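You operate a simulated robot arm through the tools that you are given. There is no shell and no other tool. Be economical: measure what you need, move in short steps, check, and stop when the job is done.

Carry out the task below with a simulated two-armed robot. There is one attempt and no reset: what you move stays moved.

JOB
Turn the batch dial to 2. Pick up the wall meter with one hand, pass it to the other hand and put it on the shelf under the number 10 bench. Open the number two parts drawer. Do these in any order. Set down upright: wall meter.

Only the result counts: the job must be done as asked and must still hold three seconds after the hand-in. Knocking over, shifting, dropping, spilling or breaking anything else fails it.

ROBOT AND FRAMES
Two 7-joint arms with fingered hands on one trunk, on a base that drives. Base frame: it is fixed to the floor where the robot stands at the start and does not move with it; the origin is under the middle of the robot, x ahead of it, y to its left, z up. Readings come in mm, rad, newtons and seconds.
The left shoulder is at the start at [60, 138, 722], the right one opposite. With the tool pointing down near the work surface each hand reaches from about 340 to 920 mm from the robot's upright axis, wherever it stands, measured 20 degrees to its own side. Places, roughly: batch dial [700, 0, 700]; number two parts drawer [-5000, 1000, 600]; shelf under the number 10 bench [-3300, 6800, 200]; wall meter [-3250, 7250, 750]. Payload 4 kg a hand.
The TCP of each hand is the grasp point between the finger pads, 36 mm short of the fingertips. In the tool frame z runs along the fingers and y along their closing line. Largest opening 120 mm; the body of the gripper starts 42 mm behind the TCP. The gripper is a hand of 5 fingers: y runs from the thumb to the fingers, the wrist lies at [-15, -109, -200] in the tool frame, and closing takes about 1.5 s.
Orientation is told as [roll, pitch, yaw] about the base's x, y, z axes, in that order, counted from this pose: with the fingers straight down and the wrist toward the robot, the tool's x, y and z point along [0, 1, 0], [1, 0, 0] and [0, 0, -1] of the base frame.

CONTROLS
- The arms move only by the tool jog_arm. It takes "left_increments", "right_increments" or both (then of equal length, played together; a hand with none holds still); each is a list of rows, each a list of 6 numbers: the turn, a rotation vector about the tool's x, y, z in rad, then the shift along the tool's x, y, z in m. In form: [[rx, ry, rz, tx, ty, tz], ...]. A call has 1 to 12 rows; each row is the pose to reach, as a shift and turn from the pose commanded when the call began, along the tool's axes at that moment. "left_grip" and "right_grip" are, for a hand that has rows, the finger opening in m, from 0 to 0.12, set as the call begins (left out, the last holds). Each row takes 0.2 s and may step no farther than 50 mm and 0.15 rad from the row before; otherwise, or with a gripper value out of range, the whole call is refused. A pose out of reach is approached as far as the arm can. The call stops where the force on the tool passes 40 N (or 10 N more than at its start, if that is more) or the arm is blocked; 0.2 s more then pass. Each finger travels about 153 mm/s and halts on what it meets, pressing with about 24 N; the grip force reading is that of the motor and also rises with nothing between the fingers. The clock runs only during rows and for 0.2 s after the last one: add rows that repeat a pose to give the fingers time. It gives the time, the measured TCP pose, the force on the tool (base axes), the opening and the grip force at its end, in the units of the frame above (readings bear some noise), with the torque about the TCP (base axes, N m) and any sound that the robot's microphone picked up.
- Cameras (640 x 400 px; columns grow to the right, rows downward): "scene" is now at [57.8, 5.4, 1363.7]; the picture's right is [0.08, -1.00, 0.00], its down [-0.61, -0.05, -0.79] and it looks along [0.79, 0.06, -0.61] (base axes); focal length 256 px, centre (320, 200). "left" rides on the left gripper at [-69, -79, -131] in its tool frame; the picture's right is [-0.78, -0.29, 0.55], its down [0.55, -0.73, 0.40] and it looks along [0.29, 0.61, 0.74] (tool axes); focal length 222 px, centre (320, 200). "right" rides on the right gripper at [69, -79, -131] in its tool frame; the picture's right is [-0.78, 0.29, -0.55], its down [-0.55, -0.73, 0.40] and it looks along [-0.29, 0.61, 0.74] (tool axes); focal length 222 px, centre (320, 200). There is no depth. A picture from a camera that has moved, and an enlarged one, comes with that camera's place and axes in the base frame and with its lens.
- snapshot(camera): a new picture of that camera. The clock stands still meanwhile.
- slide_trunk(by): slides the trunk up (or, below 0, down) by that many mm; the arms and the scene camera ride with it, the base frame stays. It gives what a move gives, with no picture.
- base_move(legs): drives the robot by 1 to 6 legs, each [ahead, left, turn to the left] in mm, mm and rad, along the robot's own axes; the way and the turn of a leg run together, so that a leg with both is an arc; at most 1500 mm and 3.142 rad a leg. The arms and the cameras ride along, it lands a little off, and it stops where it bumps. It gives what a move gives.
- move_fingers(index, middle, ring, little, thumb_bend, thumb_turn, hand): sets how far each is bent, from 0 (flat) to 1 (curled in); at 0.3 the hand is open as for a grip, at 0.7 the pads meet at the TCP. One left out holds its place. A second passes; each finger stops where it meets its share of the squeeze, and holds until it gets a number again. A gripper value or a shape takes the hand back. It gives what a move gives, with no picture; readings hold the bend of each and the force on index, middle, ring, little, thumb and palm. thumb_turn goes from beside the hand (0) to across from the fingers (1), as for a grip.
- hand_shape(shape, hand): the hand has 5 fingers and takes this shape, open, in about a second: jaw (thumb against the fingers, like two jaws); tri (thumb and two fingers); tip (a fingertip pinch); poke (one finger out to press); point (the index stretched); flat (the hand flat); cup (the hand cupped); fist (a fist). The gripper value then closes the fingers along that shape, each until it touches; the sizes above hold for jaw. It gives what a move gives, with no picture.
- pan_tilt(pan, tilt): turns the head with the scene camera to pan (to the left, within 1.501 rad either way) and tilt (down, from -0.506 to 1.204), counted from straight ahead of the robot. It gives what a move gives.
- inspect(camera, box): a new picture of the part [left, top, right, bottom] of that camera's present view, enlarged. The clock stands still meanwhile.
- hand_in(): hands the job in; it is judged then, once.

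Go step by step. Nothing tells you exact positions but the pictures and the camera data: compare them with the known pose of the tool, close in by small moves and look again before you grip or let go. The budget is 165 turns and 130 pictures, counting those below and the enlarged ones. Unless the task says otherwise, let go and move clear before handing in, and close with one line.

The tools are called after "Emit:" as name(argument=value, ...) on one line, values as JSON. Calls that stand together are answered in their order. jog_arm: Moves the arms, as the interface text tells. Its arguments: {"type":"object","properties":{"left_increments":{"type":"array"},"left_grip":{"type":"number"},"right_increments":{"type":"array"},"right_grip":{"type":"number"}},"required":[]} The other tools are called the same way: slide_trunk (by) slides the trunk up or down; hand_shape (shape, hand) gives the hand a shape; move_fingers (index, middle, ring, little, thumb_bend, thumb_turn, hand) moves the fingers one by one; base_move (legs) drives the base; pan_tilt (pan, tilt) turns the head that bears the scene camera; snapshot (camera) takes a picture; inspect (camera, box) takes an enlarged picture of a part of a camera's view; hand_in () hands the job in.

At the start:

```text
t: 0.0
left_tcp_pos: [577.7, 290.4, 923.5]
left_ee_rot: [0.001, -0.001, -0.001]
left_contact_force: [-1.0, 0.3, 0.5]
left_torque: [0.05, 0.01, -0.02]
left_grip_width: 119.8
left_finger_force: 0.1
left_shape: jaw
left_bend: [0.3, 0.3, 0.3, 0.3, 0.3, 0.97]
left_finger forces: [0.0, 0.0, 0.0, 0.0, 0.1, 0.1]
right_tcp_pos: [524.5, -205.0, 901.2]
right_ee_rot: [0.0, -0.001, -0.001]
right_contact_force: [-0.4, -0.4, 1.1]
right_torque: [0.0, 0.02, 0.0]
right_grip_width: 119.9
right_finger_force: 0.0
right_shape: jaw
right_bend: [0.3, 0.3, 0.3, 0.3, 0.3, 0.97]
right_finger forces: [0.0, 0.0, 0.1, 0.1, 0.1, 0.0]
trunk travel left (down, up): [-300.0, 290.0]
robot x, y, heading: [-0.8, 0.9, 0.003]
head pan, tilt: [0.079, 0.653]
```

scene: 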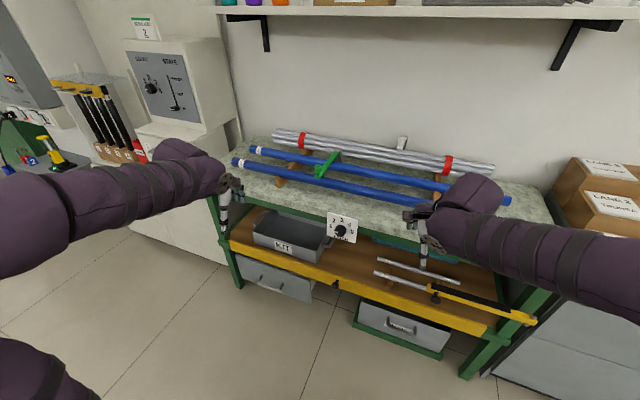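
right: 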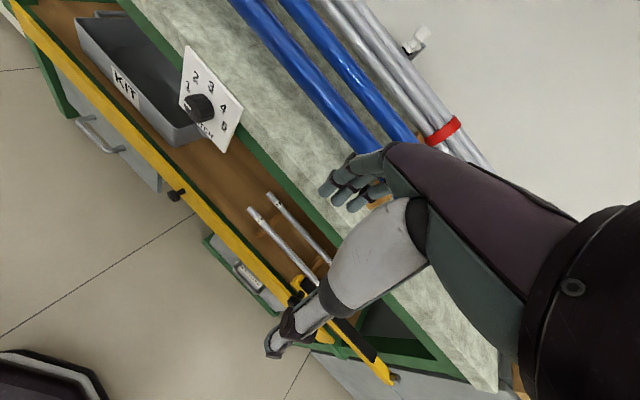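
left: 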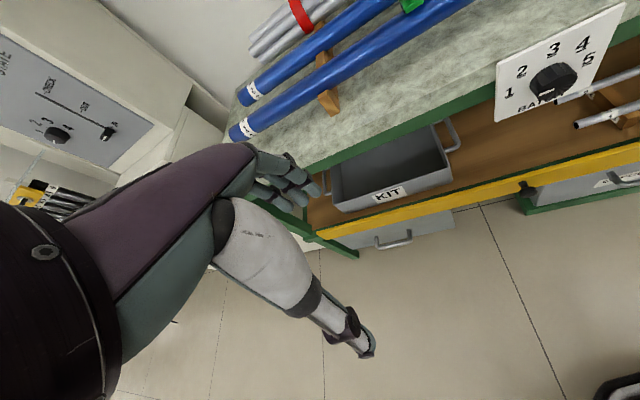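

I see the bench with the batch dial plate ahead. First I look at the dial closer.

Emit:
inspect(camera="scene", box=[290, 190, 390, 260])

Emit:
inspect(camera="left", box=[460, 0, 640, 120])

Emit:
inspect(camera="right", box=[150, 30, 270, 160])

```text
5.71 times, centred on (340, 225) of scene
camera zoom: at [57.8, 5.4, 1363.7], right [0.08, -1.0, 0.0], down [-0.61, -0.05, -0.79], along [0.79, 0.06, -0.61], focal length 1461 px, centre (206, 57)
```

zoom: 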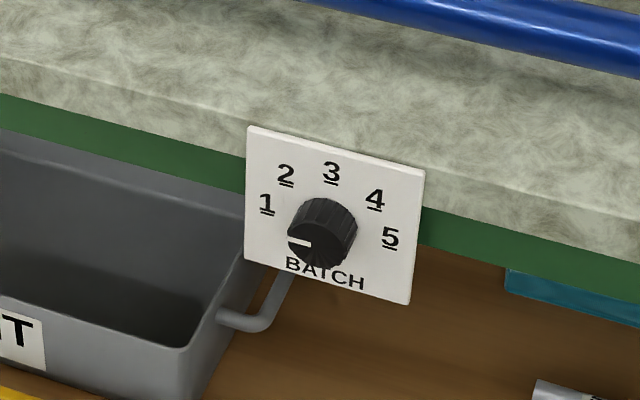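

```text
3.33 times, centred on (550, 60) of left
camera zoom: at [498.3, 220.6, 1055.6], right [-0.29, -0.78, -0.55], down [-0.73, 0.55, -0.4], along [0.61, 0.29, -0.74], focal length 740 px, centre (-447, 667)
```

zoom: 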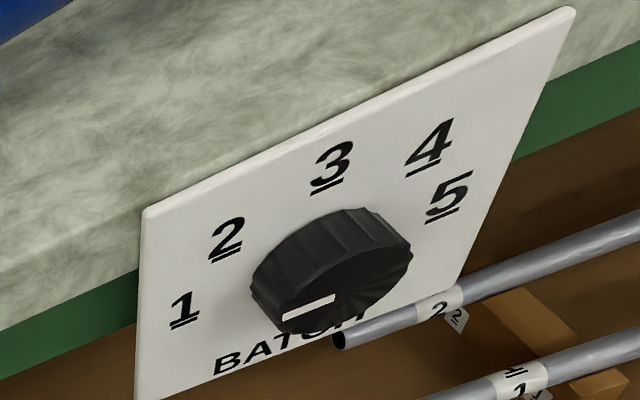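

```text
3.08 times, centred on (210, 95) of right
camera zoom: at [446.6, -133.9, 1031.1], right [0.29, -0.78, 0.55], down [-0.73, -0.55, -0.4], along [0.61, -0.29, -0.74], focal length 684 px, centre (658, 523)
```

zoom: 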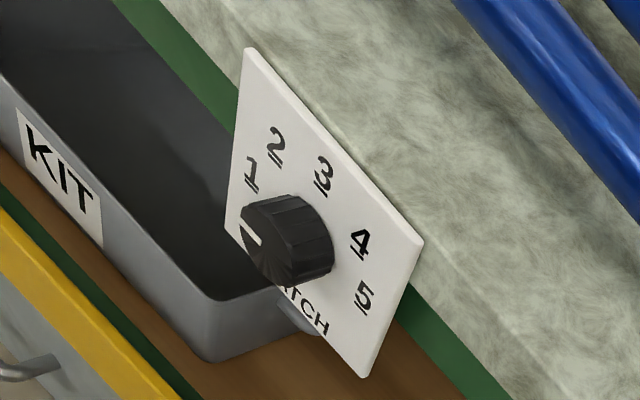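

Triangulating, the knob front is about [694, -14, 732], on a vertical plate facing back and about 17° to the left; the pointer sits at 1 and each step is about 45°. I turn the left hand to point forward.

Emit:
jog_arm(left_increments=[[-0.131, 0, 0, 0, 0, 0], [-0.262, 0, 0, 0, 0, 0], [-0.393, 0, 0, 0, -0.01, 0], [-0.524, 0, 0, 0, -0.02, 0], [-0.654, 0, 0, 0, -0.03, 0], [-0.785, 0, 0, 0, -0.04, 0], [-0.916, 0, 0, 0, -0.05, 0], [-1.047, 0, 0, 0, -0.06, 0], [-1.178, 0, 0, 0, -0.07, 0], [-1.309, 0, 0, 0, -0.07, 0], [-1.44, 0, 0, 0, -0.07, 0], [-1.571, 0, 0, 0, -0.07, 0]])

Emit:
hand_shape(hand="left", shape="tri")

Emit:
snapshot(camera="left")

Emit:
snapshot(camera="scene")

```text
t: 2.6
left_tcp_pos: [437.8, 325.0, 1156.9]
left_ee_rot: [0.118, -1.436, -0.134]
left_contact_force: [-0.2, -0.3, -0.4]
left_torque: [-0.02, -0.02, -0.01]
left_grip_width: 120.0
left_finger_force: 0.1
left_shape: jaw
left_bend: [0.3, 0.3, 0.3, 0.3, 0.3, 0.97]
left_finger forces: [0.1, 0.0, 0.0, 0.1, 0.0, 0.0]
left hand out of reach, approached as far as the arm can: row 2, 3, 4, 7, 8, 9, 10, 11, 12
right_tcp_pos: [525.2, -203.6, 900.5]
right_ee_rot: [-0.001, 0.001, -0.001]
right_contact_force: [-0.5, 0.2, -0.1]
right_torque: [-0.01, 0.02, 0.02]
right_grip_width: 119.9
right_finger_force: 0.1
right_shape: jaw
right_bend: [0.3, 0.3, 0.3, 0.3, 0.3, 0.97]
right_finger forces: [0.0, 0.0, 0.1, 0.0, 0.1, 0.1]
trunk travel left (down, up): [-300.0, 290.0]
robot x, y, heading: [-1.2, 0.4, 0.006]
head pan, tilt: [0.079, 0.653]
```

```text
t: 3.5
left_tcp_pos: [437.4, 324.9, 1156.0]
left_ee_rot: [0.118, -1.435, -0.135]
left_contact_force: [-0.3, 0.4, -0.1]
left_torque: [-0.01, 0.0, 0.01]
left_grip_width: 119.8
left_finger_force: 0.0
left_shape: tri
left_bend: [0.3, 0.3, 0.99, 0.99, 0.3, 0.97]
left_finger forces: [0.1, 0.0, 0.0, 0.1, 0.1, 0.1]
right_tcp_pos: [524.6, -204.4, 900.1]
right_ee_rot: [0.003, 0.0, 0.001]
right_contact_force: [1.5, -0.9, -1.0]
right_torque: [0.01, 0.03, -0.02]
right_grip_width: 119.6
right_finger_force: 0.2
right_shape: jaw
right_bend: [0.3, 0.3, 0.3, 0.3, 0.3, 0.97]
right_finger forces: [0.1, 0.0, 0.1, 0.0, 0.0, 0.1]
trunk travel left (down, up): [-300.0, 290.0]
robot x, y, heading: [-3.8, 1.9, -0.0]
head pan, tilt: [0.079, 0.653]
```

```text
123 pictures are left
camera left: at [295.2, 258.9, 1095.2], right [0.49, -0.79, -0.37], down [0.3, 0.56, -0.77], along [0.82, 0.26, 0.51], focal length 222 px, centre (320, 200)
```

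left: 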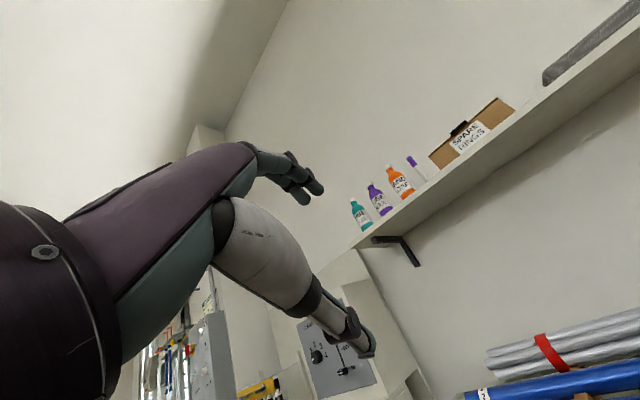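

```text
122 pictures are left
camera scene: at [57.8, 5.5, 1363.7], right [0.08, -1.0, 0.0], down [-0.61, -0.05, -0.79], along [0.79, 0.06, -0.61], focal length 256 px, centre (320, 200)
```

scene: 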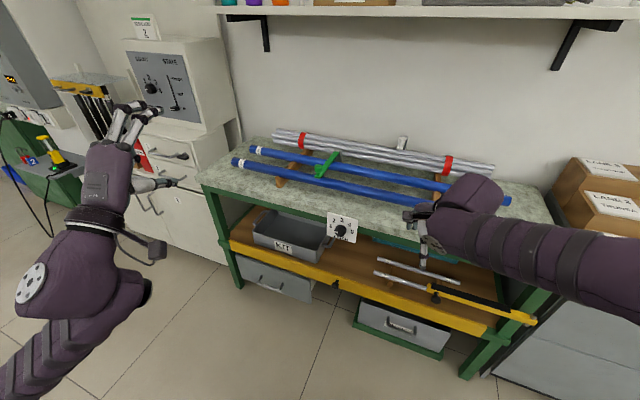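

The hand pointed forward but rose to z 1156 on reach limits. I bring it down in small steps and see what the arm can hold.

Emit:
jog_arm(left_increments=[[0, 0, 0, 0, -0.04, 0], [0, 0, 0, 0, -0.08, 0], [0, 0, 0, 0, -0.12, 0.0], [0, 0, 0, 0, -0.16, 0.0]])

```text
t: 4.5
left_tcp_pos: [433.1, 335.5, 1151.7]
left_ee_rot: [0.119, -1.429, -0.135]
left_contact_force: [-0.3, 0.0, 0.4]
left_torque: [-0.01, -0.02, -0.02]
left_grip_width: 119.9
left_finger_force: 0.0
left_shape: tri
left_bend: [0.3, 0.3, 0.99, 0.99, 0.3, 0.97]
left_finger forces: [0.0, 0.0, 0.0, 0.0, 0.0, 0.0]
left hand out of reach, approached as far as the arm can: row 1, 2, 3, 4
right_tcp_pos: [525.9, -205.3, 900.1]
right_ee_rot: [0.001, -0.001, 0.001]
right_contact_force: [-0.4, -0.8, 0.0]
right_torque: [-0.01, 0.02, 0.0]
right_grip_width: 120.1
right_finger_force: 0.1
right_shape: jaw
right_bend: [0.3, 0.3, 0.3, 0.3, 0.3, 0.97]
right_finger forces: [0.1, 0.0, 0.1, 0.0, 0.1, 0.0]
trunk travel left (down, up): [-300.0, 290.0]
robot x, y, heading: [1.2, -0.7, -0.001]
head pan, tilt: [0.079, 0.653]
```

The wrist is at a joint limit there; the arm needs to be more stretched. I unwind the hand partly and back the base off 200 mm to make room.

Emit:
jog_arm(left_increments=[[0.14, 0, 0, 0, -0.02, 0.02], [0.28, 0, 0, 0, -0.05, 0.04], [0.42, 0, 0, 0, -0.08, 0.06], [0.56, 0, 0, 0, -0.1, 0.08], [0.7, 0, 0, 0, -0.12, 0.1], [0.84, 0, 0, 0, -0.14, 0.12], [0.84, 0, 0, 0, -0.14, 0.12]])

Emit:
base_move(legs=[[-200, 0, 0]])

```text
t: 6.1
left_tcp_pos: [531.6, 339.5, 996.6]
left_ee_rot: [0.019, -0.595, -0.027]
left_contact_force: [-0.6, 0.6, 0.1]
left_torque: [0.0, -0.03, -0.02]
left_grip_width: 120.1
left_finger_force: 0.1
left_shape: tri
left_bend: [0.3, 0.3, 0.99, 0.99, 0.3, 0.97]
left_finger forces: [0.0, 0.1, 0.1, 0.0, 0.0, 0.0]
right_tcp_pos: [524.1, -204.4, 900.3]
right_ee_rot: [-0.001, 0.001, -0.001]
right_contact_force: [0.2, 1.1, -0.5]
right_torque: [0.02, -0.02, -0.01]
right_grip_width: 119.7
right_finger_force: 0.1
right_shape: jaw
right_bend: [0.3, 0.3, 0.3, 0.3, 0.3, 0.97]
right_finger forces: [0.0, 0.0, 0.0, 0.0, 0.0, 0.0]
trunk travel left (down, up): [-300.0, 290.0]
robot x, y, heading: [-3.1, 0.9, 0.003]
head pan, tilt: [0.079, 0.653]
```

```text
t: 7.7
left_tcp_pos: [332.9, 342.5, 997.6]
left_ee_rot: [0.019, -0.597, -0.02]
left_contact_force: [0.3, 0.1, 0.9]
left_torque: [0.02, -0.01, 0.01]
left_grip_width: 120.0
left_finger_force: 0.1
left_shape: tri
left_bend: [0.3, 0.3, 0.99, 0.99, 0.3, 0.97]
left_finger forces: [0.0, 0.0, 0.1, 0.1, 0.0, 0.0]
right_tcp_pos: [329.7, -202.7, 900.8]
right_ee_rot: [-0.001, -0.001, 0.006]
right_contact_force: [0.7, 0.3, 0.6]
right_torque: [0.0, 0.02, 0.01]
right_grip_width: 119.9
right_finger_force: 0.1
right_shape: jaw
right_bend: [0.3, 0.3, 0.3, 0.3, 0.3, 0.97]
right_finger forces: [0.1, 0.0, 0.0, 0.0, 0.0, 0.0]
trunk travel left (down, up): [-300.0, 290.0]
robot x, y, heading: [-192.7, 1.0, 0.008]
head pan, tilt: [0.079, 0.653]
```

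Now I extend the left hand forward toward the dial while pitching to horizontal.

Emit:
jog_arm(left_increments=[[-0.08, 0, 0, -0.018, 0.006, 0.03], [-0.16, 0, 0, -0.036, 0.013, 0.06], [-0.24, 0, 0, -0.055, 0.019, 0.09], [-0.325, 0, 0, -0.074, 0.026, 0.12], [-0.405, 0, 0, -0.092, 0.032, 0.15], [-0.487, 0, 0, -0.111, 0.038, 0.181], [-0.57, 0, 0, -0.13, 0.045, 0.211], [-0.65, 0, 0, -0.148, 0.051, 0.241], [-0.73, 0, 0, -0.166, 0.058, 0.271], [-0.81, 0, 0, -0.185, 0.064, 0.302], [-0.89, 0, 0, -0.204, 0.07, 0.332], [-0.975, 0, 0, -0.222, 0.077, 0.362]])

Emit:
snapshot(camera="scene")

Emit:
snapshot(camera="left")

```text
t: 10.3
left_tcp_pos: [637.9, 330.7, 1060.6]
left_ee_rot: [0.432, -1.252, -0.65]
left_contact_force: [-0.6, -0.1, 0.5]
left_torque: [0.01, 0.04, -0.02]
left_grip_width: 119.8
left_finger_force: 0.0
left_shape: tri
left_bend: [0.3, 0.3, 0.99, 0.99, 0.3, 0.97]
left_finger forces: [0.0, 0.0, 0.0, 0.0, 0.0, 0.1]
left hand out of reach, approached as far as the arm can: row 4, 5, 6, 7, 8, 9, 10, 11, 12
right_tcp_pos: [329.9, -200.5, 899.3]
right_ee_rot: [0.0, -0.001, 0.007]
right_contact_force: [0.6, 0.2, 0.6]
right_torque: [0.01, -0.01, -0.03]
right_grip_width: 120.0
right_finger_force: 0.0
right_shape: jaw
right_bend: [0.3, 0.3, 0.3, 0.3, 0.3, 0.97]
right_finger forces: [0.0, 0.0, 0.0, 0.0, 0.1, 0.1]
trunk travel left (down, up): [-300.0, 290.0]
robot x, y, heading: [-192.5, 2.3, 0.003]
head pan, tilt: [0.079, 0.653]
```

```text
121 pictures are left
camera scene: at [-138.6, 6.2, 1363.7], right [0.08, -1.0, 0.0], down [-0.6, -0.05, -0.79], along [0.79, 0.07, -0.61], focal length 256 px, centre (320, 200)
```

scene: 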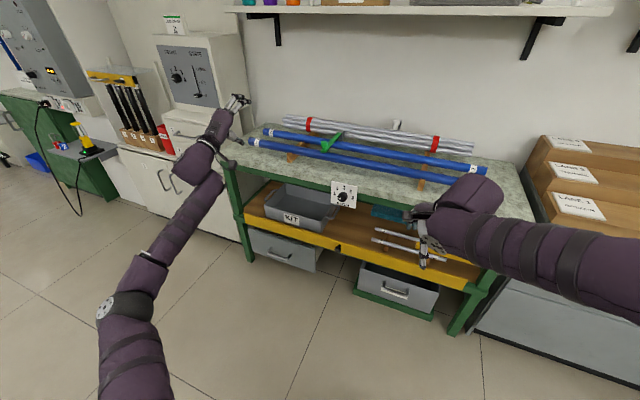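

```text
120 pictures are left
camera left: at [477.9, 302.3, 1014.2], right [0.26, -0.8, -0.53], down [0.32, 0.59, -0.74], along [0.91, 0.02, 0.41], focal length 222 px, centre (320, 200)
```

left: 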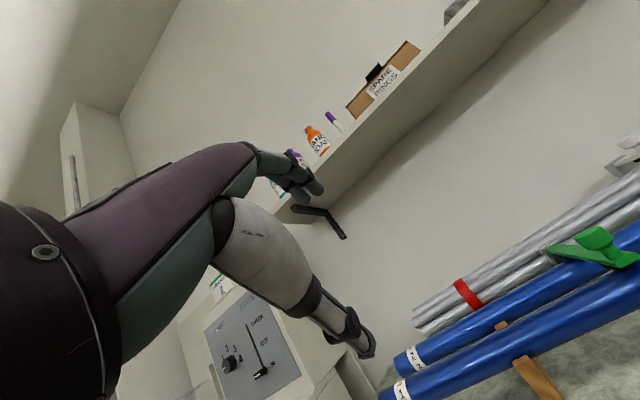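

The forearm must align with the palm, which tilts 28° from the fingers, so a "handshake" attitude (thumb side right, fingers left) fits better. I roll the hand about its pointing axis and lower it.

Emit:
jog_arm(left_increments=[[0, 0, -0.131, -0.009, -0.012, 0.002], [0, 0, -0.262, -0.018, -0.024, 0.004], [0, 0, -0.393, -0.027, -0.036, 0.006], [0, 0, -0.524, -0.036, -0.048, 0.008], [0, 0, -0.654, -0.045, -0.06, 0.01], [0, 0, -0.785, -0.054, -0.072, 0.012], [0, 0, -0.916, -0.063, -0.084, 0.014], [0, 0, -1.047, -0.072, -0.097, 0.016], [0, 0, -1.178, -0.081, -0.109, 0.018], [0, 0, -1.309, -0.09, -0.121, 0.02], [0, 0, -1.44, -0.099, -0.133, 0.022], [0, 0, -1.571, -0.107, -0.145, 0.024]])

Emit:
snapshot(camera="scene")

Emit:
snapshot(camera="left")

```text
t: 12.9
left_tcp_pos: [560.9, 265.1, 915.8]
left_ee_rot: [-1.264, -0.126, 1.338]
left_contact_force: [0.4, -0.2, -0.2]
left_torque: [-0.03, -0.06, -0.01]
left_grip_width: 120.0
left_finger_force: 0.1
left_shape: tri
left_bend: [0.3, 0.3, 0.99, 0.99, 0.3, 0.97]
left_finger forces: [0.1, 0.1, 0.0, 0.0, 0.0, 0.0]
left hand out of reach, approached as far as the arm can: row 1, 2, 3, 4, 5, 6, 7, 8, 9, 10, 11, 12
right_tcp_pos: [329.1, -201.7, 900.6]
right_ee_rot: [-0.001, -0.001, 0.006]
right_contact_force: [-0.4, -0.1, -0.4]
right_torque: [-0.03, 0.03, 0.03]
right_grip_width: 119.7
right_finger_force: 0.0
right_shape: jaw
right_bend: [0.3, 0.3, 0.3, 0.3, 0.3, 0.97]
right_finger forces: [0.1, 0.0, 0.1, 0.1, 0.1, 0.0]
trunk travel left (down, up): [-300.0, 290.0]
robot x, y, heading: [-195.3, -3.2, 0.011]
head pan, tilt: [0.079, 0.653]
```

```text
119 pictures are left
camera scene: at [-138.3, 6.3, 1363.6], right [0.08, -1.0, 0.0], down [-0.6, -0.05, -0.79], along [0.79, 0.07, -0.61], focal length 256 px, centre (320, 200)
```

scene: 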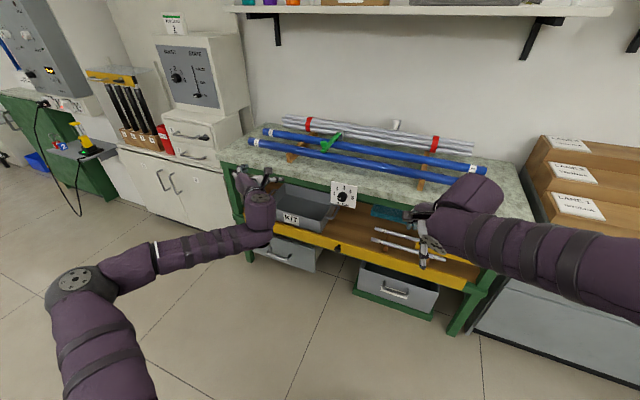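

```text
118 pictures are left
camera left: at [438.8, 198.8, 1011.0], right [0.66, -0.53, 0.54], down [0.06, -0.68, -0.73], along [0.75, 0.51, -0.41], focal length 222 px, centre (320, 200)
```

left: 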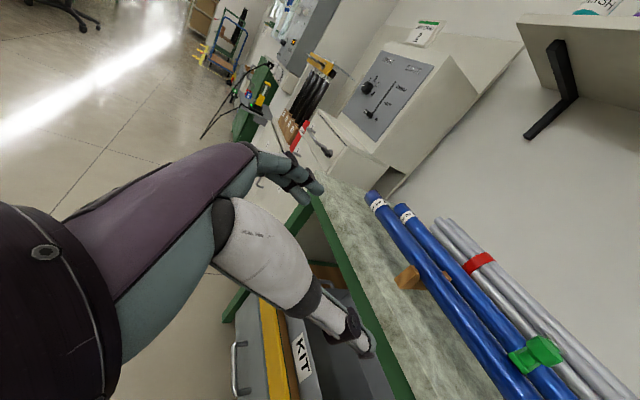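

The handshake attitude works. I shift the base 250 mm right so the dial lies in front of the left arm, then level the pointing axis.

Emit:
base_move(legs=[[0, -250, 0]])

Emit:
jog_arm(left_increments=[[0.027, -0.102, 0, 0, 0, 0], [0.053, -0.205, 0, 0, 0, 0], [0.08, -0.307, 0, 0, 0, 0], [0.08, -0.307, 0, 0, 0, 0]])

Emit:
snapshot(camera="left")

```text
t: 14.7
left_tcp_pos: [564.4, 5.7, 914.9]
left_ee_rot: [-1.263, -0.126, 1.329]
left_contact_force: [-0.2, -0.3, -0.1]
left_torque: [0.01, 0.02, -0.01]
left_grip_width: 120.1
left_finger_force: 0.1
left_shape: tri
left_bend: [0.3, 0.3, 0.99, 0.99, 0.3, 0.97]
left_finger forces: [0.1, 0.0, 0.1, 0.1, 0.0, 0.0]
right_tcp_pos: [328.7, -459.2, 900.3]
right_ee_rot: [-0.001, -0.001, -0.001]
right_contact_force: [0.0, 0.1, 0.6]
right_torque: [0.01, -0.03, 0.06]
right_grip_width: 119.6
right_finger_force: 0.0
right_shape: jaw
right_bend: [0.3, 0.3, 0.3, 0.3, 0.3, 0.97]
right_finger forces: [0.0, 0.1, 0.0, 0.0, 0.0, 0.0]
trunk travel left (down, up): [-300.0, 290.0]
robot x, y, heading: [-197.0, -250.4, -0.004]
head pan, tilt: [0.079, 0.653]
```

```text
t: 15.7
left_tcp_pos: [564.1, 5.8, 915.0]
left_ee_rot: [-1.264, -0.123, 1.328]
left_contact_force: [0.4, 0.7, 1.3]
left_torque: [-0.03, -0.03, -0.03]
left_grip_width: 120.0
left_finger_force: 0.0
left_shape: tri
left_bend: [0.3, 0.3, 0.99, 0.99, 0.3, 0.97]
left_finger forces: [0.1, 0.1, 0.1, 0.0, 0.1, 0.0]
left hand out of reach, approached as far as the arm can: row 1, 2, 3, 4
right_tcp_pos: [329.2, -457.8, 899.6]
right_ee_rot: [0.002, -0.001, -0.004]
right_contact_force: [0.0, 0.6, -0.8]
right_torque: [0.0, 0.0, -0.01]
right_grip_width: 119.7
right_finger_force: 0.1
right_shape: jaw
right_bend: [0.3, 0.3, 0.3, 0.3, 0.3, 0.97]
right_finger forces: [0.1, 0.0, 0.1, 0.0, 0.0, 0.0]
trunk travel left (down, up): [-300.0, 290.0]
robot x, y, heading: [-193.5, -253.0, -0.006]
head pan, tilt: [0.079, 0.653]
```

```text
117 pictures are left
camera left: at [441.2, -59.0, 1010.9], right [0.65, -0.53, 0.54], down [0.05, -0.68, -0.73], along [0.76, 0.5, -0.42], focal length 222 px, centre (320, 200)
```

left: 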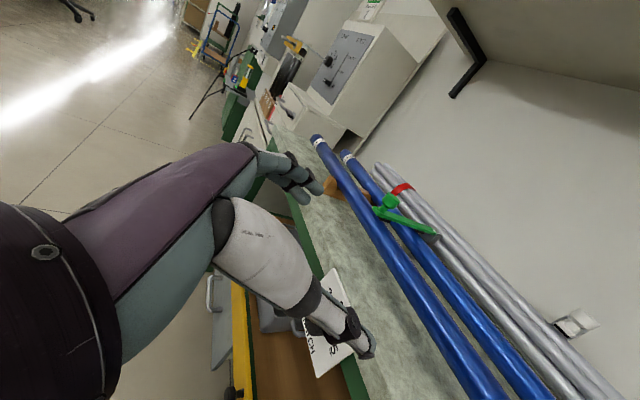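

A wrist limit again; I lower the hand to dial height and retry the levelling there.

Emit:
jog_arm(left_increments=[[0, 0, 0, 0.042, -0.005, 0.013], [0, 0, 0, 0.083, -0.011, 0.026], [0, 0, 0, 0.125, -0.016, 0.039], [0, 0, 0, 0.166, -0.022, 0.052], [0.027, -0.102, 0, 0.166, -0.022, 0.052], [0.053, -0.205, 0, 0.166, -0.022, 0.052], [0.08, -0.307, 0, 0.166, -0.022, 0.052], [0.08, -0.307, 0, 0.166, -0.022, 0.052]])

Emit:
snapshot(camera="scene")

Emit:
snapshot(camera="left")

```text
t: 17.5
left_tcp_pos: [592.2, 40.1, 824.8]
left_ee_rot: [-1.152, -0.084, 1.333]
left_contact_force: [-0.1, -0.5, 0.1]
left_torque: [0.01, 0.01, 0.04]
left_grip_width: 120.0
left_finger_force: 0.2
left_shape: tri
left_bend: [0.3, 0.3, 0.99, 0.99, 0.3, 0.97]
left_finger forces: [0.1, 0.0, 0.0, 0.0, 0.0, 0.0]
left hand out of reach, approached as far as the arm can: row 1, 2, 3, 4, 5, 6, 7, 8
right_tcp_pos: [327.6, -458.2, 900.1]
right_ee_rot: [0.0, -0.001, -0.004]
right_contact_force: [0.3, 0.0, -0.2]
right_torque: [0.0, -0.03, -0.04]
right_grip_width: 119.9
right_finger_force: 0.0
right_shape: jaw
right_bend: [0.3, 0.3, 0.3, 0.3, 0.3, 0.97]
right_finger forces: [0.0, 0.0, 0.1, 0.0, 0.0, 0.0]
trunk travel left (down, up): [-300.0, 290.0]
robot x, y, heading: [-195.2, -253.4, -0.0]
head pan, tilt: [0.079, 0.653]
```

```text
116 pictures are left
camera scene: at [-137.8, -246.4, 1363.7], right [0.07, -1.0, 0.0], down [-0.61, -0.05, -0.79], along [0.79, 0.06, -0.61], focal length 256 px, centre (320, 200)
```

scene: 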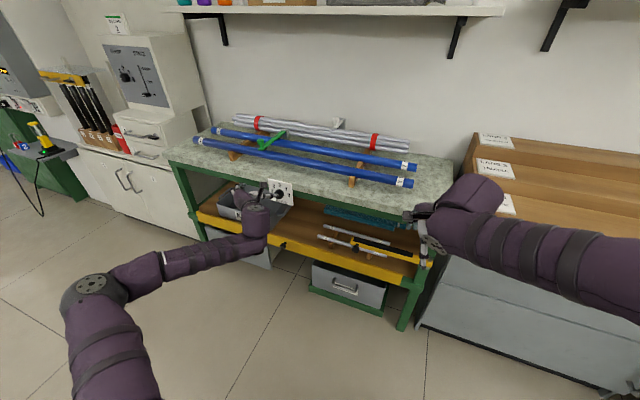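

```text
115 pictures are left
camera left: at [481.9, -24.9, 935.4], right [0.72, -0.51, 0.47], down [-0.02, -0.69, -0.72], along [0.69, 0.51, -0.51], focal length 222 px, centre (320, 200)
```

left: 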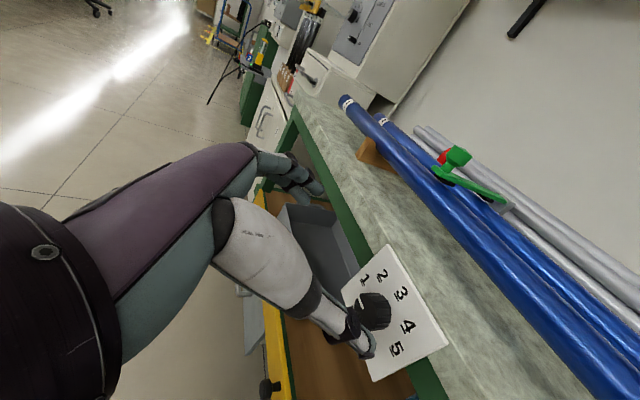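

The knob can be pinched from slightly above too: the current attitude (pointing 24° down, closing line along the plate) is nearly right. I translate toward the knob keeping it.

Emit:
jog_arm(left_increments=[[0, 0, 0, 0.013, -0.011, 0.026], [0, 0, 0, 0.026, -0.022, 0.052], [0, 0, 0, 0.039, -0.033, 0.079], [0, 0, 0, 0.039, -0.033, 0.079]])

Emit:
snapshot(camera="left")

```text
t: 18.5
left_tcp_pos: [591.5, 39.7, 825.0]
left_ee_rot: [-1.151, -0.08, 1.334]
left_contact_force: [-0.5, 0.8, 0.1]
left_torque: [-0.02, -0.01, 0.0]
left_grip_width: 120.0
left_finger_force: 0.0
left_shape: tri
left_bend: [0.3, 0.3, 0.99, 0.99, 0.3, 0.97]
left_finger forces: [0.1, 0.1, 0.0, 0.0, 0.0, 0.0]
left hand out of reach, approached as far as the arm can: row 1, 2, 3, 4
right_tcp_pos: [328.5, -457.3, 900.7]
right_ee_rot: [0.0, 0.0, -0.004]
right_contact_force: [-0.8, 0.5, 0.1]
right_torque: [0.0, 0.04, 0.0]
right_grip_width: 119.8
right_finger_force: 0.0
right_shape: jaw
right_bend: [0.3, 0.3, 0.3, 0.3, 0.3, 0.97]
right_finger forces: [0.0, 0.1, 0.0, 0.0, 0.1, 0.0]
trunk travel left (down, up): [-300.0, 290.0]
robot x, y, heading: [-195.8, -252.0, -0.007]
head pan, tilt: [0.079, 0.653]
```

```text
114 pictures are left
camera left: at [481.9, -24.9, 935.3], right [0.72, -0.51, 0.47], down [-0.02, -0.69, -0.72], along [0.69, 0.51, -0.51], focal length 222 px, centre (320, 200)
```

left: 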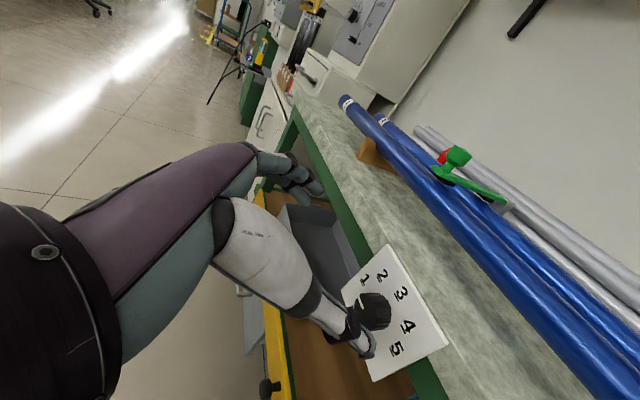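

The arm is pinned at a wrist limit (bending outward). Turning the robot 0.3 rad left and re-placing it gives the wrist room; the hand then yaws right.

Emit:
base_move(legs=[[0, 0, 0.3], [50, -283, 0]])

Emit:
jog_arm(left_increments=[[0.1, 0, 0, 0, 0, 0], [0.2, 0, 0, 0, 0, 0], [0.3, 0, 0, 0, 0, 0], [0.4, 0, 0, 0, 0, 0], [0.4, 0, 0, 0, 0, 0]])

Emit:
snapshot(camera="left")

Emit:
snapshot(camera="scene")

```text
t: 21.5
left_tcp_pos: [606.8, -7.3, 823.8]
left_ee_rot: [-1.152, -0.084, 1.628]
left_contact_force: [-0.1, 0.2, -0.3]
left_torque: [-0.01, 0.0, 0.02]
left_grip_width: 120.0
left_finger_force: 0.1
left_shape: tri
left_bend: [0.3, 0.3, 0.99, 0.99, 0.3, 0.97]
left_finger forces: [0.0, 0.0, 0.1, 0.0, 0.1, 0.0]
right_tcp_pos: [499.4, -560.6, 899.7]
right_ee_rot: [0.0, -0.001, 0.293]
right_contact_force: [-0.3, -0.3, 0.3]
right_torque: [-0.01, 0.02, -0.03]
right_grip_width: 119.6
right_finger_force: 0.1
right_shape: jaw
right_bend: [0.3, 0.3, 0.3, 0.3, 0.3, 0.97]
right_finger forces: [0.0, 0.1, 0.0, 0.0, 0.1, 0.0]
trunk travel left (down, up): [-300.0, 290.0]
robot x, y, heading: [-61.3, -514.8, 0.293]
head pan, tilt: [0.079, 0.653]
```

```text
t: 22.7
left_tcp_pos: [606.4, -6.6, 827.0]
left_ee_rot: [-1.152, 0.08, 1.262]
left_contact_force: [-0.1, -0.3, 0.2]
left_torque: [0.03, -0.02, 0.0]
left_grip_width: 119.6
left_finger_force: 0.1
left_shape: tri
left_bend: [0.3, 0.3, 0.99, 0.99, 0.3, 0.97]
left_finger forces: [0.0, 0.1, 0.1, 0.0, 0.0, 0.0]
right_tcp_pos: [499.4, -560.7, 899.8]
right_ee_rot: [0.0, 0.0, 0.292]
right_contact_force: [-0.2, -0.3, -0.7]
right_torque: [0.02, 0.03, 0.0]
right_grip_width: 120.0
right_finger_force: 0.0
right_shape: jaw
right_bend: [0.3, 0.3, 0.3, 0.3, 0.3, 0.97]
right_finger forces: [0.0, 0.0, 0.0, 0.0, 0.0, 0.1]
trunk travel left (down, up): [-300.0, 290.0]
robot x, y, heading: [-63.2, -515.5, 0.291]
head pan, tilt: [0.079, 0.653]
```

```text
113 pictures are left
camera left: at [497.8, -45.7, 949.0], right [0.7, -0.49, 0.52], down [-0.11, -0.79, -0.6], along [0.7, 0.37, -0.61], focal length 222 px, centre (320, 200)
```

left: 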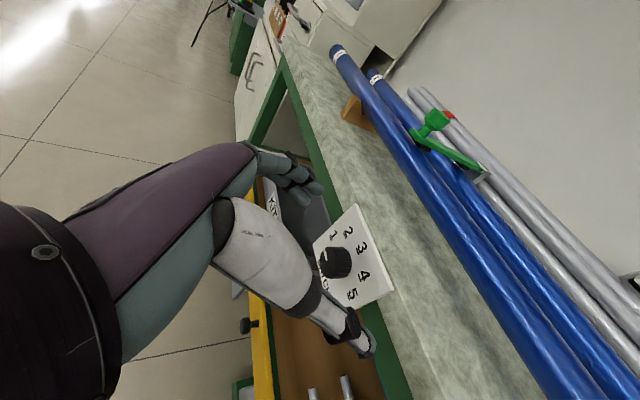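

```text
112 pictures are left
camera scene: at [-8.8, -493.9, 1363.7], right [0.36, -0.93, 0.0], down [-0.57, -0.22, -0.79], along [0.74, 0.29, -0.61], focal length 256 px, centre (320, 200)
```

scene: 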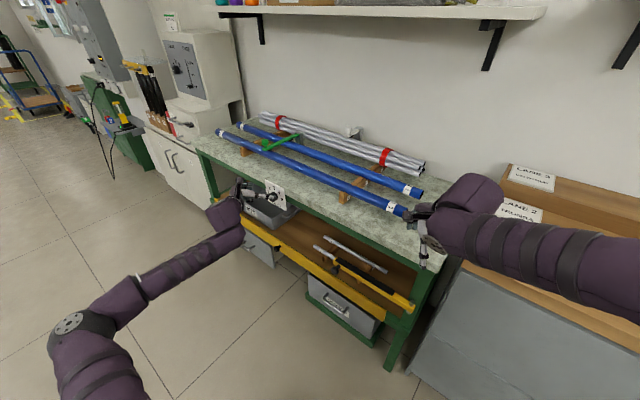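

Now the arm moves freely. I lower to dial height while levelling the hand.

Emit:
jog_arm(left_increments=[[0, -0.08, 0, 0.016, 0.006, 0.01], [0, -0.16, 0, 0.032, 0.011, 0.021], [0, -0.24, 0, 0.047, 0.017, 0.031], [0, -0.32, 0, 0.063, 0.022, 0.042], [0, -0.4, 0, 0.078, 0.028, 0.052], [0, -0.4, 0, 0.078, 0.028, 0.052]])

Emit:
snapshot(camera="left")

Emit:
snapshot(camera="scene")

```text
t: 24.1
left_tcp_pos: [628.8, 47.7, 833.9]
left_ee_rot: [-1.403, 0.139, 1.228]
left_contact_force: [0.0, -0.4, -0.8]
left_torque: [0.0, 0.0, -0.03]
left_grip_width: 120.2
left_finger_force: 0.1
left_shape: tri
left_bend: [0.3, 0.3, 0.99, 0.99, 0.3, 0.97]
left_finger forces: [0.0, 0.1, 0.0, 0.0, 0.0, 0.0]
left hand out of reach, approached as far as the arm can: row 2, 3, 4, 5, 6
right_tcp_pos: [499.0, -559.9, 900.9]
right_ee_rot: [0.001, 0.001, 0.291]
right_contact_force: [0.6, 0.5, -0.4]
right_torque: [-0.02, 0.01, -0.02]
right_grip_width: 119.8
right_finger_force: 0.0
right_shape: jaw
right_bend: [0.3, 0.3, 0.3, 0.3, 0.3, 0.97]
right_finger forces: [0.0, 0.0, 0.0, 0.0, 0.0, 0.0]
trunk travel left (down, up): [-300.0, 290.0]
robot x, y, heading: [-60.0, -518.4, 0.292]
head pan, tilt: [0.079, 0.653]
```

```text
111 pictures are left
camera left: at [495.7, 25.6, 935.5], right [0.57, -0.41, 0.71], down [0.01, -0.86, -0.5], along [0.82, 0.29, -0.49], focal length 222 px, centre (320, 200)
```

left: 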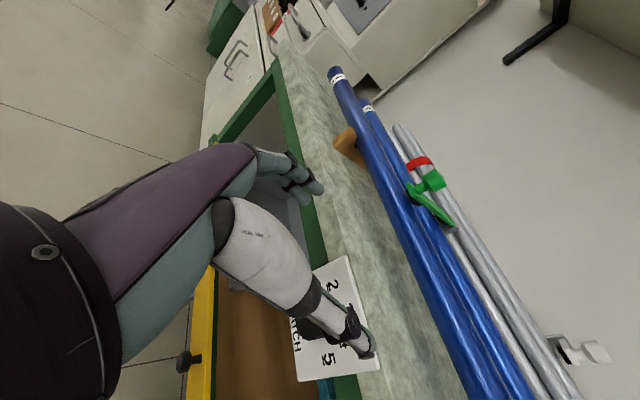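

```text
110 pictures are left
camera scene: at [-8.8, -494.0, 1363.7], right [0.36, -0.93, 0.0], down [-0.57, -0.22, -0.79], along [0.74, 0.29, -0.61], focal length 256 px, centre (320, 200)
```

scene: 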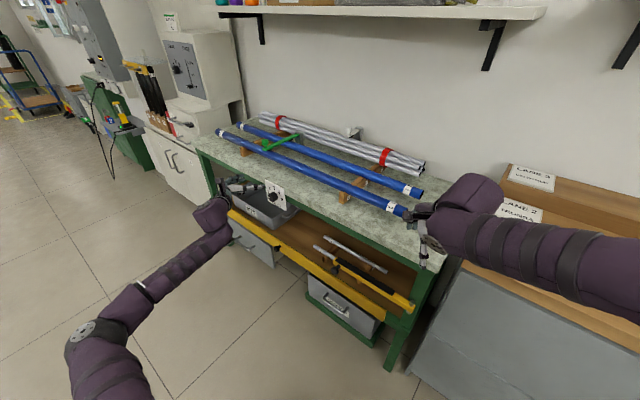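

Nearly level (10° down) and aligned. I retract the right hand for clearance and use trunk and base to bring the left hand to the knob axis.

Emit:
jog_arm(right_increments=[[0, 0, 0, 0, -0.04, -0.03], [0, 0, 0, 0, -0.08, -0.06], [0, 0, 0, 0, -0.12, -0.09]])

Emit:
slide_trunk(by=-95)

Emit:
base_move(legs=[[-18, -38, 0]])

Emit:
snapshot(camera="left")

Emit:
snapshot(camera="scene")

```text
t: 24.9
left_tcp_pos: [628.9, 48.4, 834.9]
left_ee_rot: [-1.401, 0.139, 1.228]
left_contact_force: [0.2, -0.1, -0.5]
left_torque: [-0.01, -0.01, -0.01]
left_grip_width: 120.1
left_finger_force: 0.0
left_shape: tri
left_bend: [0.3, 0.3, 0.99, 0.99, 0.3, 0.97]
left_finger forces: [0.1, 0.1, 0.0, 0.0, 0.0, 0.0]
right_tcp_pos: [381.0, -595.6, 987.1]
right_ee_rot: [0.0, 0.002, 0.29]
right_contact_force: [0.5, 0.3, 0.4]
right_torque: [-0.01, 0.03, 0.0]
right_grip_width: 119.7
right_finger_force: 0.0
right_shape: jaw
right_bend: [0.3, 0.3, 0.3, 0.3, 0.3, 0.97]
right_finger forces: [0.0, 0.1, 0.0, 0.0, 0.1, 0.1]
trunk travel left (down, up): [-300.0, 290.0]
robot x, y, heading: [-62.9, -517.0, 0.293]
head pan, tilt: [0.079, 0.653]
```

```text
t: 26.2
left_tcp_pos: [628.6, 48.3, 740.3]
left_ee_rot: [-1.401, 0.138, 1.229]
left_contact_force: [0.6, -0.1, 0.1]
left_torque: [0.01, 0.0, -0.01]
left_grip_width: 120.2
left_finger_force: 0.0
left_shape: tri
left_bend: [0.3, 0.3, 0.99, 0.99, 0.3, 0.97]
left_finger forces: [0.0, 0.0, 0.1, 0.0, 0.1, 0.0]
right_tcp_pos: [381.3, -595.5, 893.0]
right_ee_rot: [0.001, 0.001, 0.291]
right_contact_force: [0.3, -0.3, 0.1]
right_torque: [0.0, -0.01, -0.03]
right_grip_width: 119.8
right_finger_force: 0.0
right_shape: jaw
right_bend: [0.3, 0.3, 0.3, 0.3, 0.3, 0.97]
right_finger forces: [0.1, 0.0, 0.0, 0.0, 0.0, 0.0]
trunk travel left (down, up): [-205.0, 385.0]
robot x, y, heading: [-60.5, -516.0, 0.291]
head pan, tilt: [0.079, 0.653]
```

```text
t: 27.1
left_tcp_pos: [622.5, 6.2, 738.9]
left_ee_rot: [-1.4, 0.136, 1.23]
left_contact_force: [0.0, 0.5, 0.6]
left_torque: [-0.02, -0.01, 0.01]
left_grip_width: 120.1
left_finger_force: 0.0
left_shape: tri
left_bend: [0.3, 0.3, 0.99, 0.99, 0.3, 0.97]
left_finger forces: [0.0, 0.1, 0.1, 0.1, 0.0, 0.0]
right_tcp_pos: [376.4, -637.7, 892.7]
right_ee_rot: [0.001, 0.0, 0.291]
right_contact_force: [0.3, -0.4, -0.5]
right_torque: [0.01, 0.01, 0.02]
right_grip_width: 119.6
right_finger_force: 0.2
right_shape: jaw
right_bend: [0.3, 0.3, 0.3, 0.3, 0.3, 0.97]
right_finger forces: [0.0, 0.0, 0.1, 0.1, 0.1, 0.0]
trunk travel left (down, up): [-205.0, 385.0]
robot x, y, heading: [-68.8, -554.1, 0.294]
head pan, tilt: [0.079, 0.653]
```

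```text
109 pictures are left
camera left: at [489.9, -16.7, 840.6], right [0.57, -0.41, 0.71], down [0.01, -0.86, -0.5], along [0.82, 0.29, -0.49], focal length 222 px, centre (320, 200)
```

left: 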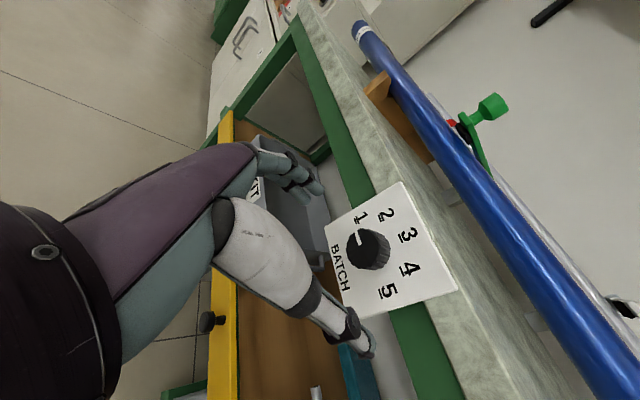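

```text
108 pictures are left
camera scene: at [-15.0, -535.8, 1268.7], right [0.36, -0.93, 0.0], down [-0.57, -0.22, -0.79], along [0.74, 0.29, -0.61], focal length 256 px, centre (320, 200)
```

scene: 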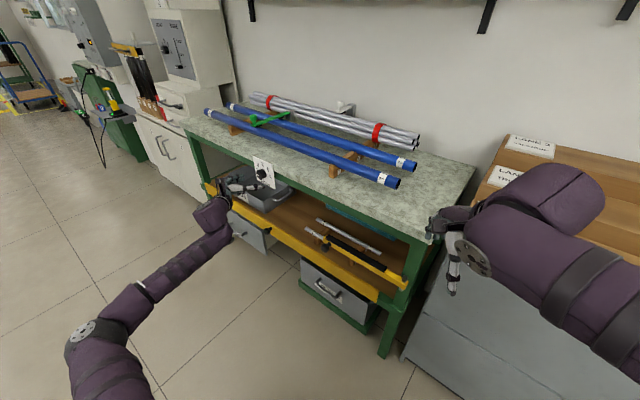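

Knob front is about [694, -12, 736]; I slide in along the hand's axis so the fingertips flank the knob.

Emit:
jog_arm(left_increments=[[0, 0, 0, -0.004, 0.003, 0.017], [0, 0, 0, -0.008, 0.005, 0.035], [0, 0, 0, -0.008, 0.005, 0.035]])

Emit:
snapshot(camera="left")

Emit:
inspect(camera="scene", box=[190, 140, 310, 230])

```text
t: 27.9
left_tcp_pos: [657.7, -1.0, 741.6]
left_ee_rot: [-1.398, 0.136, 1.23]
left_contact_force: [-0.4, 0.0, -0.5]
left_torque: [0.0, -0.01, 0.04]
left_grip_width: 120.0
left_finger_force: 0.0
left_shape: tri
left_bend: [0.3, 0.3, 0.99, 0.99, 0.3, 0.97]
left_finger forces: [0.1, 0.0, 0.1, 0.0, 0.0, 0.1]
right_tcp_pos: [376.3, -636.9, 892.6]
right_ee_rot: [-0.001, -0.001, 0.291]
right_contact_force: [-0.1, -0.2, -0.4]
right_torque: [0.0, -0.05, 0.04]
right_grip_width: 119.7
right_finger_force: 0.1
right_shape: jaw
right_bend: [0.3, 0.3, 0.3, 0.3, 0.3, 0.97]
right_finger forces: [0.1, 0.1, 0.0, 0.0, 0.0, 0.0]
trunk travel left (down, up): [-205.0, 385.0]
robot x, y, heading: [-65.7, -560.0, 0.292]
head pan, tilt: [0.079, 0.653]
```

```text
107 pictures are left
camera left: at [525.3, -23.9, 842.5], right [0.57, -0.41, 0.71], down [0.01, -0.86, -0.5], along [0.82, 0.29, -0.49], focal length 222 px, centre (320, 200)
```

left: 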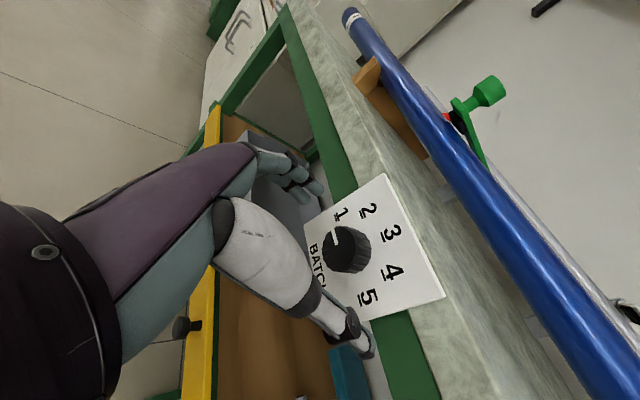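

```text
4.44 times, centred on (250, 185) of scene
camera zoom: at [-14.9, -535.9, 1268.7], right [0.36, -0.93, 0.0], down [-0.57, -0.22, -0.79], along [0.74, 0.29, -0.61], focal length 1136 px, centre (631, 267)
```

zoom: 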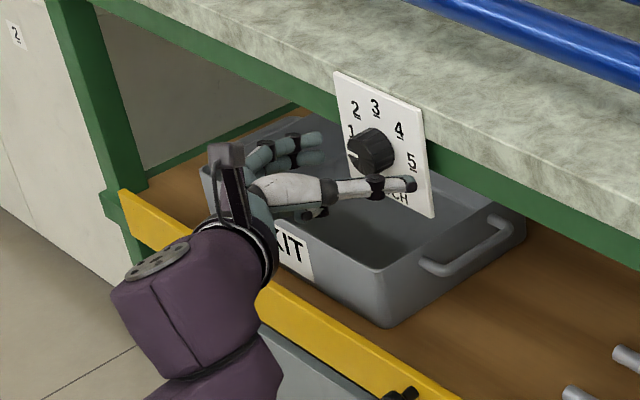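

Fingers flank the knob but about 15 mm short and slightly low. I advance and raise a touch, then close gently.

Emit:
jog_arm(left_increments=[[0, 0, 0, -0.0126, 0.0023, 0.003], [0, 0, 0, -0.0126, 0.0023, 0.012], [0, 0, 0, -0.0126, 0.0023, 0.012]])

Emit:
inspect(camera="left", box=[240, 130, 460, 370])

Emit:
inspect(camera="scene", box=[220, 140, 300, 200])

```text
t: 28.7
left_tcp_pos: [672.5, -0.3, 751.3]
left_ee_rot: [-1.401, 0.137, 1.229]
left_contact_force: [-0.2, 0.0, -1.3]
left_torque: [0.01, -0.03, -0.02]
left_grip_width: 120.0
left_finger_force: 0.0
left_shape: tri
left_bend: [0.3, 0.3, 0.99, 0.99, 0.3, 0.97]
left_finger forces: [0.0, 0.0, 0.0, 0.1, 0.0, 0.0]
right_tcp_pos: [375.1, -637.1, 892.3]
right_ee_rot: [0.0, -0.002, 0.291]
right_contact_force: [-0.4, -0.5, 0.8]
right_torque: [0.03, 0.03, 0.0]
right_grip_width: 119.9
right_finger_force: 0.0
right_shape: jaw
right_bend: [0.3, 0.3, 0.3, 0.3, 0.3, 0.97]
right_finger forces: [0.1, 0.1, 0.1, 0.1, 0.1, 0.1]
trunk travel left (down, up): [-205.0, 385.0]
robot x, y, heading: [-69.8, -558.8, 0.292]
head pan, tilt: [0.079, 0.653]
```

```text
1.67 times, centred on (350, 250) of left
camera zoom: at [539.5, -24.1, 852.0], right [0.57, -0.41, 0.71], down [0.01, -0.86, -0.5], along [0.82, 0.29, -0.49], focal length 370 px, centre (270, 117)
```

zoom: 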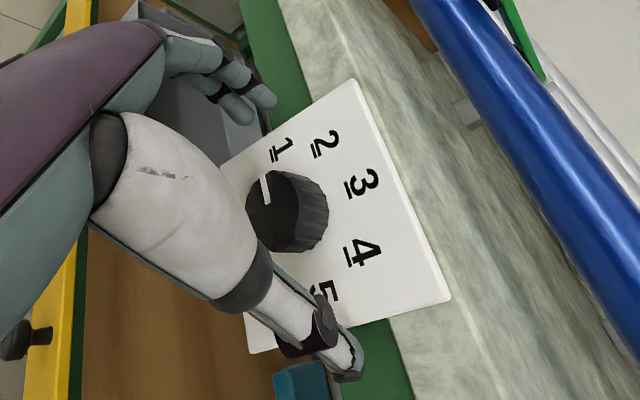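

```text
6.67 times, centred on (260, 170) of scene
camera zoom: at [-15.0, -535.8, 1268.7], right [0.36, -0.93, 0.0], down [-0.57, -0.22, -0.79], along [0.74, 0.29, -0.61], focal length 1705 px, centre (720, 400)
```

zoom: 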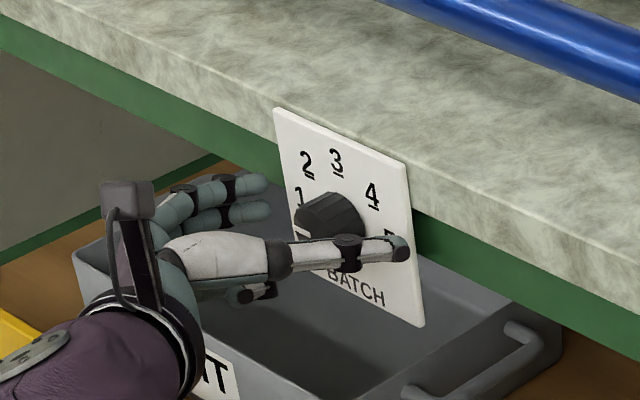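

Position looks right; I close the three fingers on the knob.

Emit:
jog_arm(left_increments=[[0, 0, 0, 0, 0, 0], [0, 0, 0, 0, 0, 0], [0, 0, 0, 0, 0, 0], [0, 0, 0, 0, 0, 0], [0, 0, 0, 0, 0, 0], [0, 0, 0, 0, 0, 0]], left_grip=0.03)

Emit:
inspect(camera="left", box=[240, 130, 460, 370])

Emit:
inspect(camera="scene", box=[220, 140, 300, 200])

```text
t: 30.1
left_tcp_pos: [673.5, -0.7, 750.1]
left_ee_rot: [-1.401, 0.138, 1.228]
left_contact_force: [1.1, -3.2, 1.4]
left_torque: [0.03, -0.07, -0.04]
left_grip_width: 28.6
left_finger_force: 24.0
left_shape: tri
left_bend: [0.72, 0.59, 1.0, 1.0, 0.68, 1.0]
left_finger forces: [10.1, 10.4, 0.2, 0.1, 21.8, 0.1]
right_tcp_pos: [375.6, -637.9, 893.1]
right_ee_rot: [-0.001, 0.0, 0.293]
right_contact_force: [0.0, -0.5, 0.8]
right_torque: [-0.02, 0.02, 0.01]
right_grip_width: 119.8
right_finger_force: 0.0
right_shape: jaw
right_bend: [0.3, 0.3, 0.3, 0.3, 0.3, 0.97]
right_finger forces: [0.0, 0.0, 0.0, 0.0, 0.1, 0.0]
trunk travel left (down, up): [-205.0, 385.0]
robot x, y, heading: [-68.0, -554.9, 0.291]
head pan, tilt: [0.079, 0.653]
```

```text
1.67 times, centred on (350, 250) of left
camera zoom: at [539.5, -24.5, 852.3], right [0.57, -0.41, 0.71], down [0.01, -0.86, -0.5], along [0.82, 0.29, -0.49], focal length 370 px, centre (270, 117)
```

zoom: 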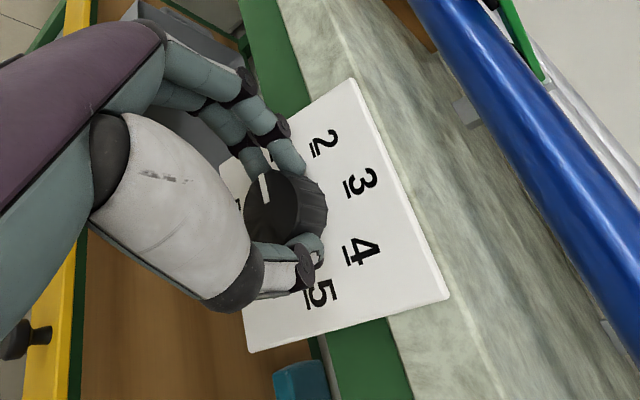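

```text
6.67 times, centred on (260, 170) of scene
camera zoom: at [-15.0, -536.0, 1268.7], right [0.36, -0.93, 0.0], down [-0.57, -0.22, -0.79], along [0.74, 0.29, -0.61], focal length 1705 px, centre (720, 400)
```

zoom: 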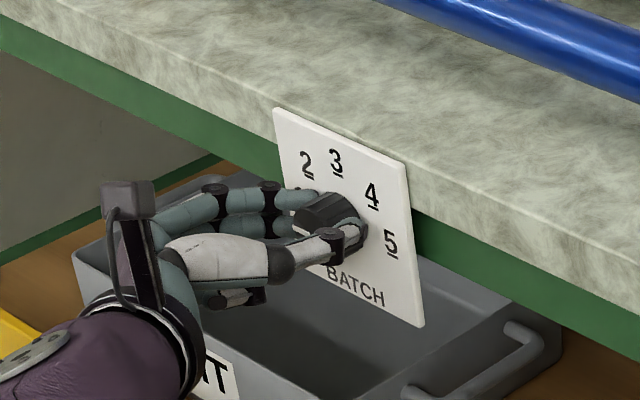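

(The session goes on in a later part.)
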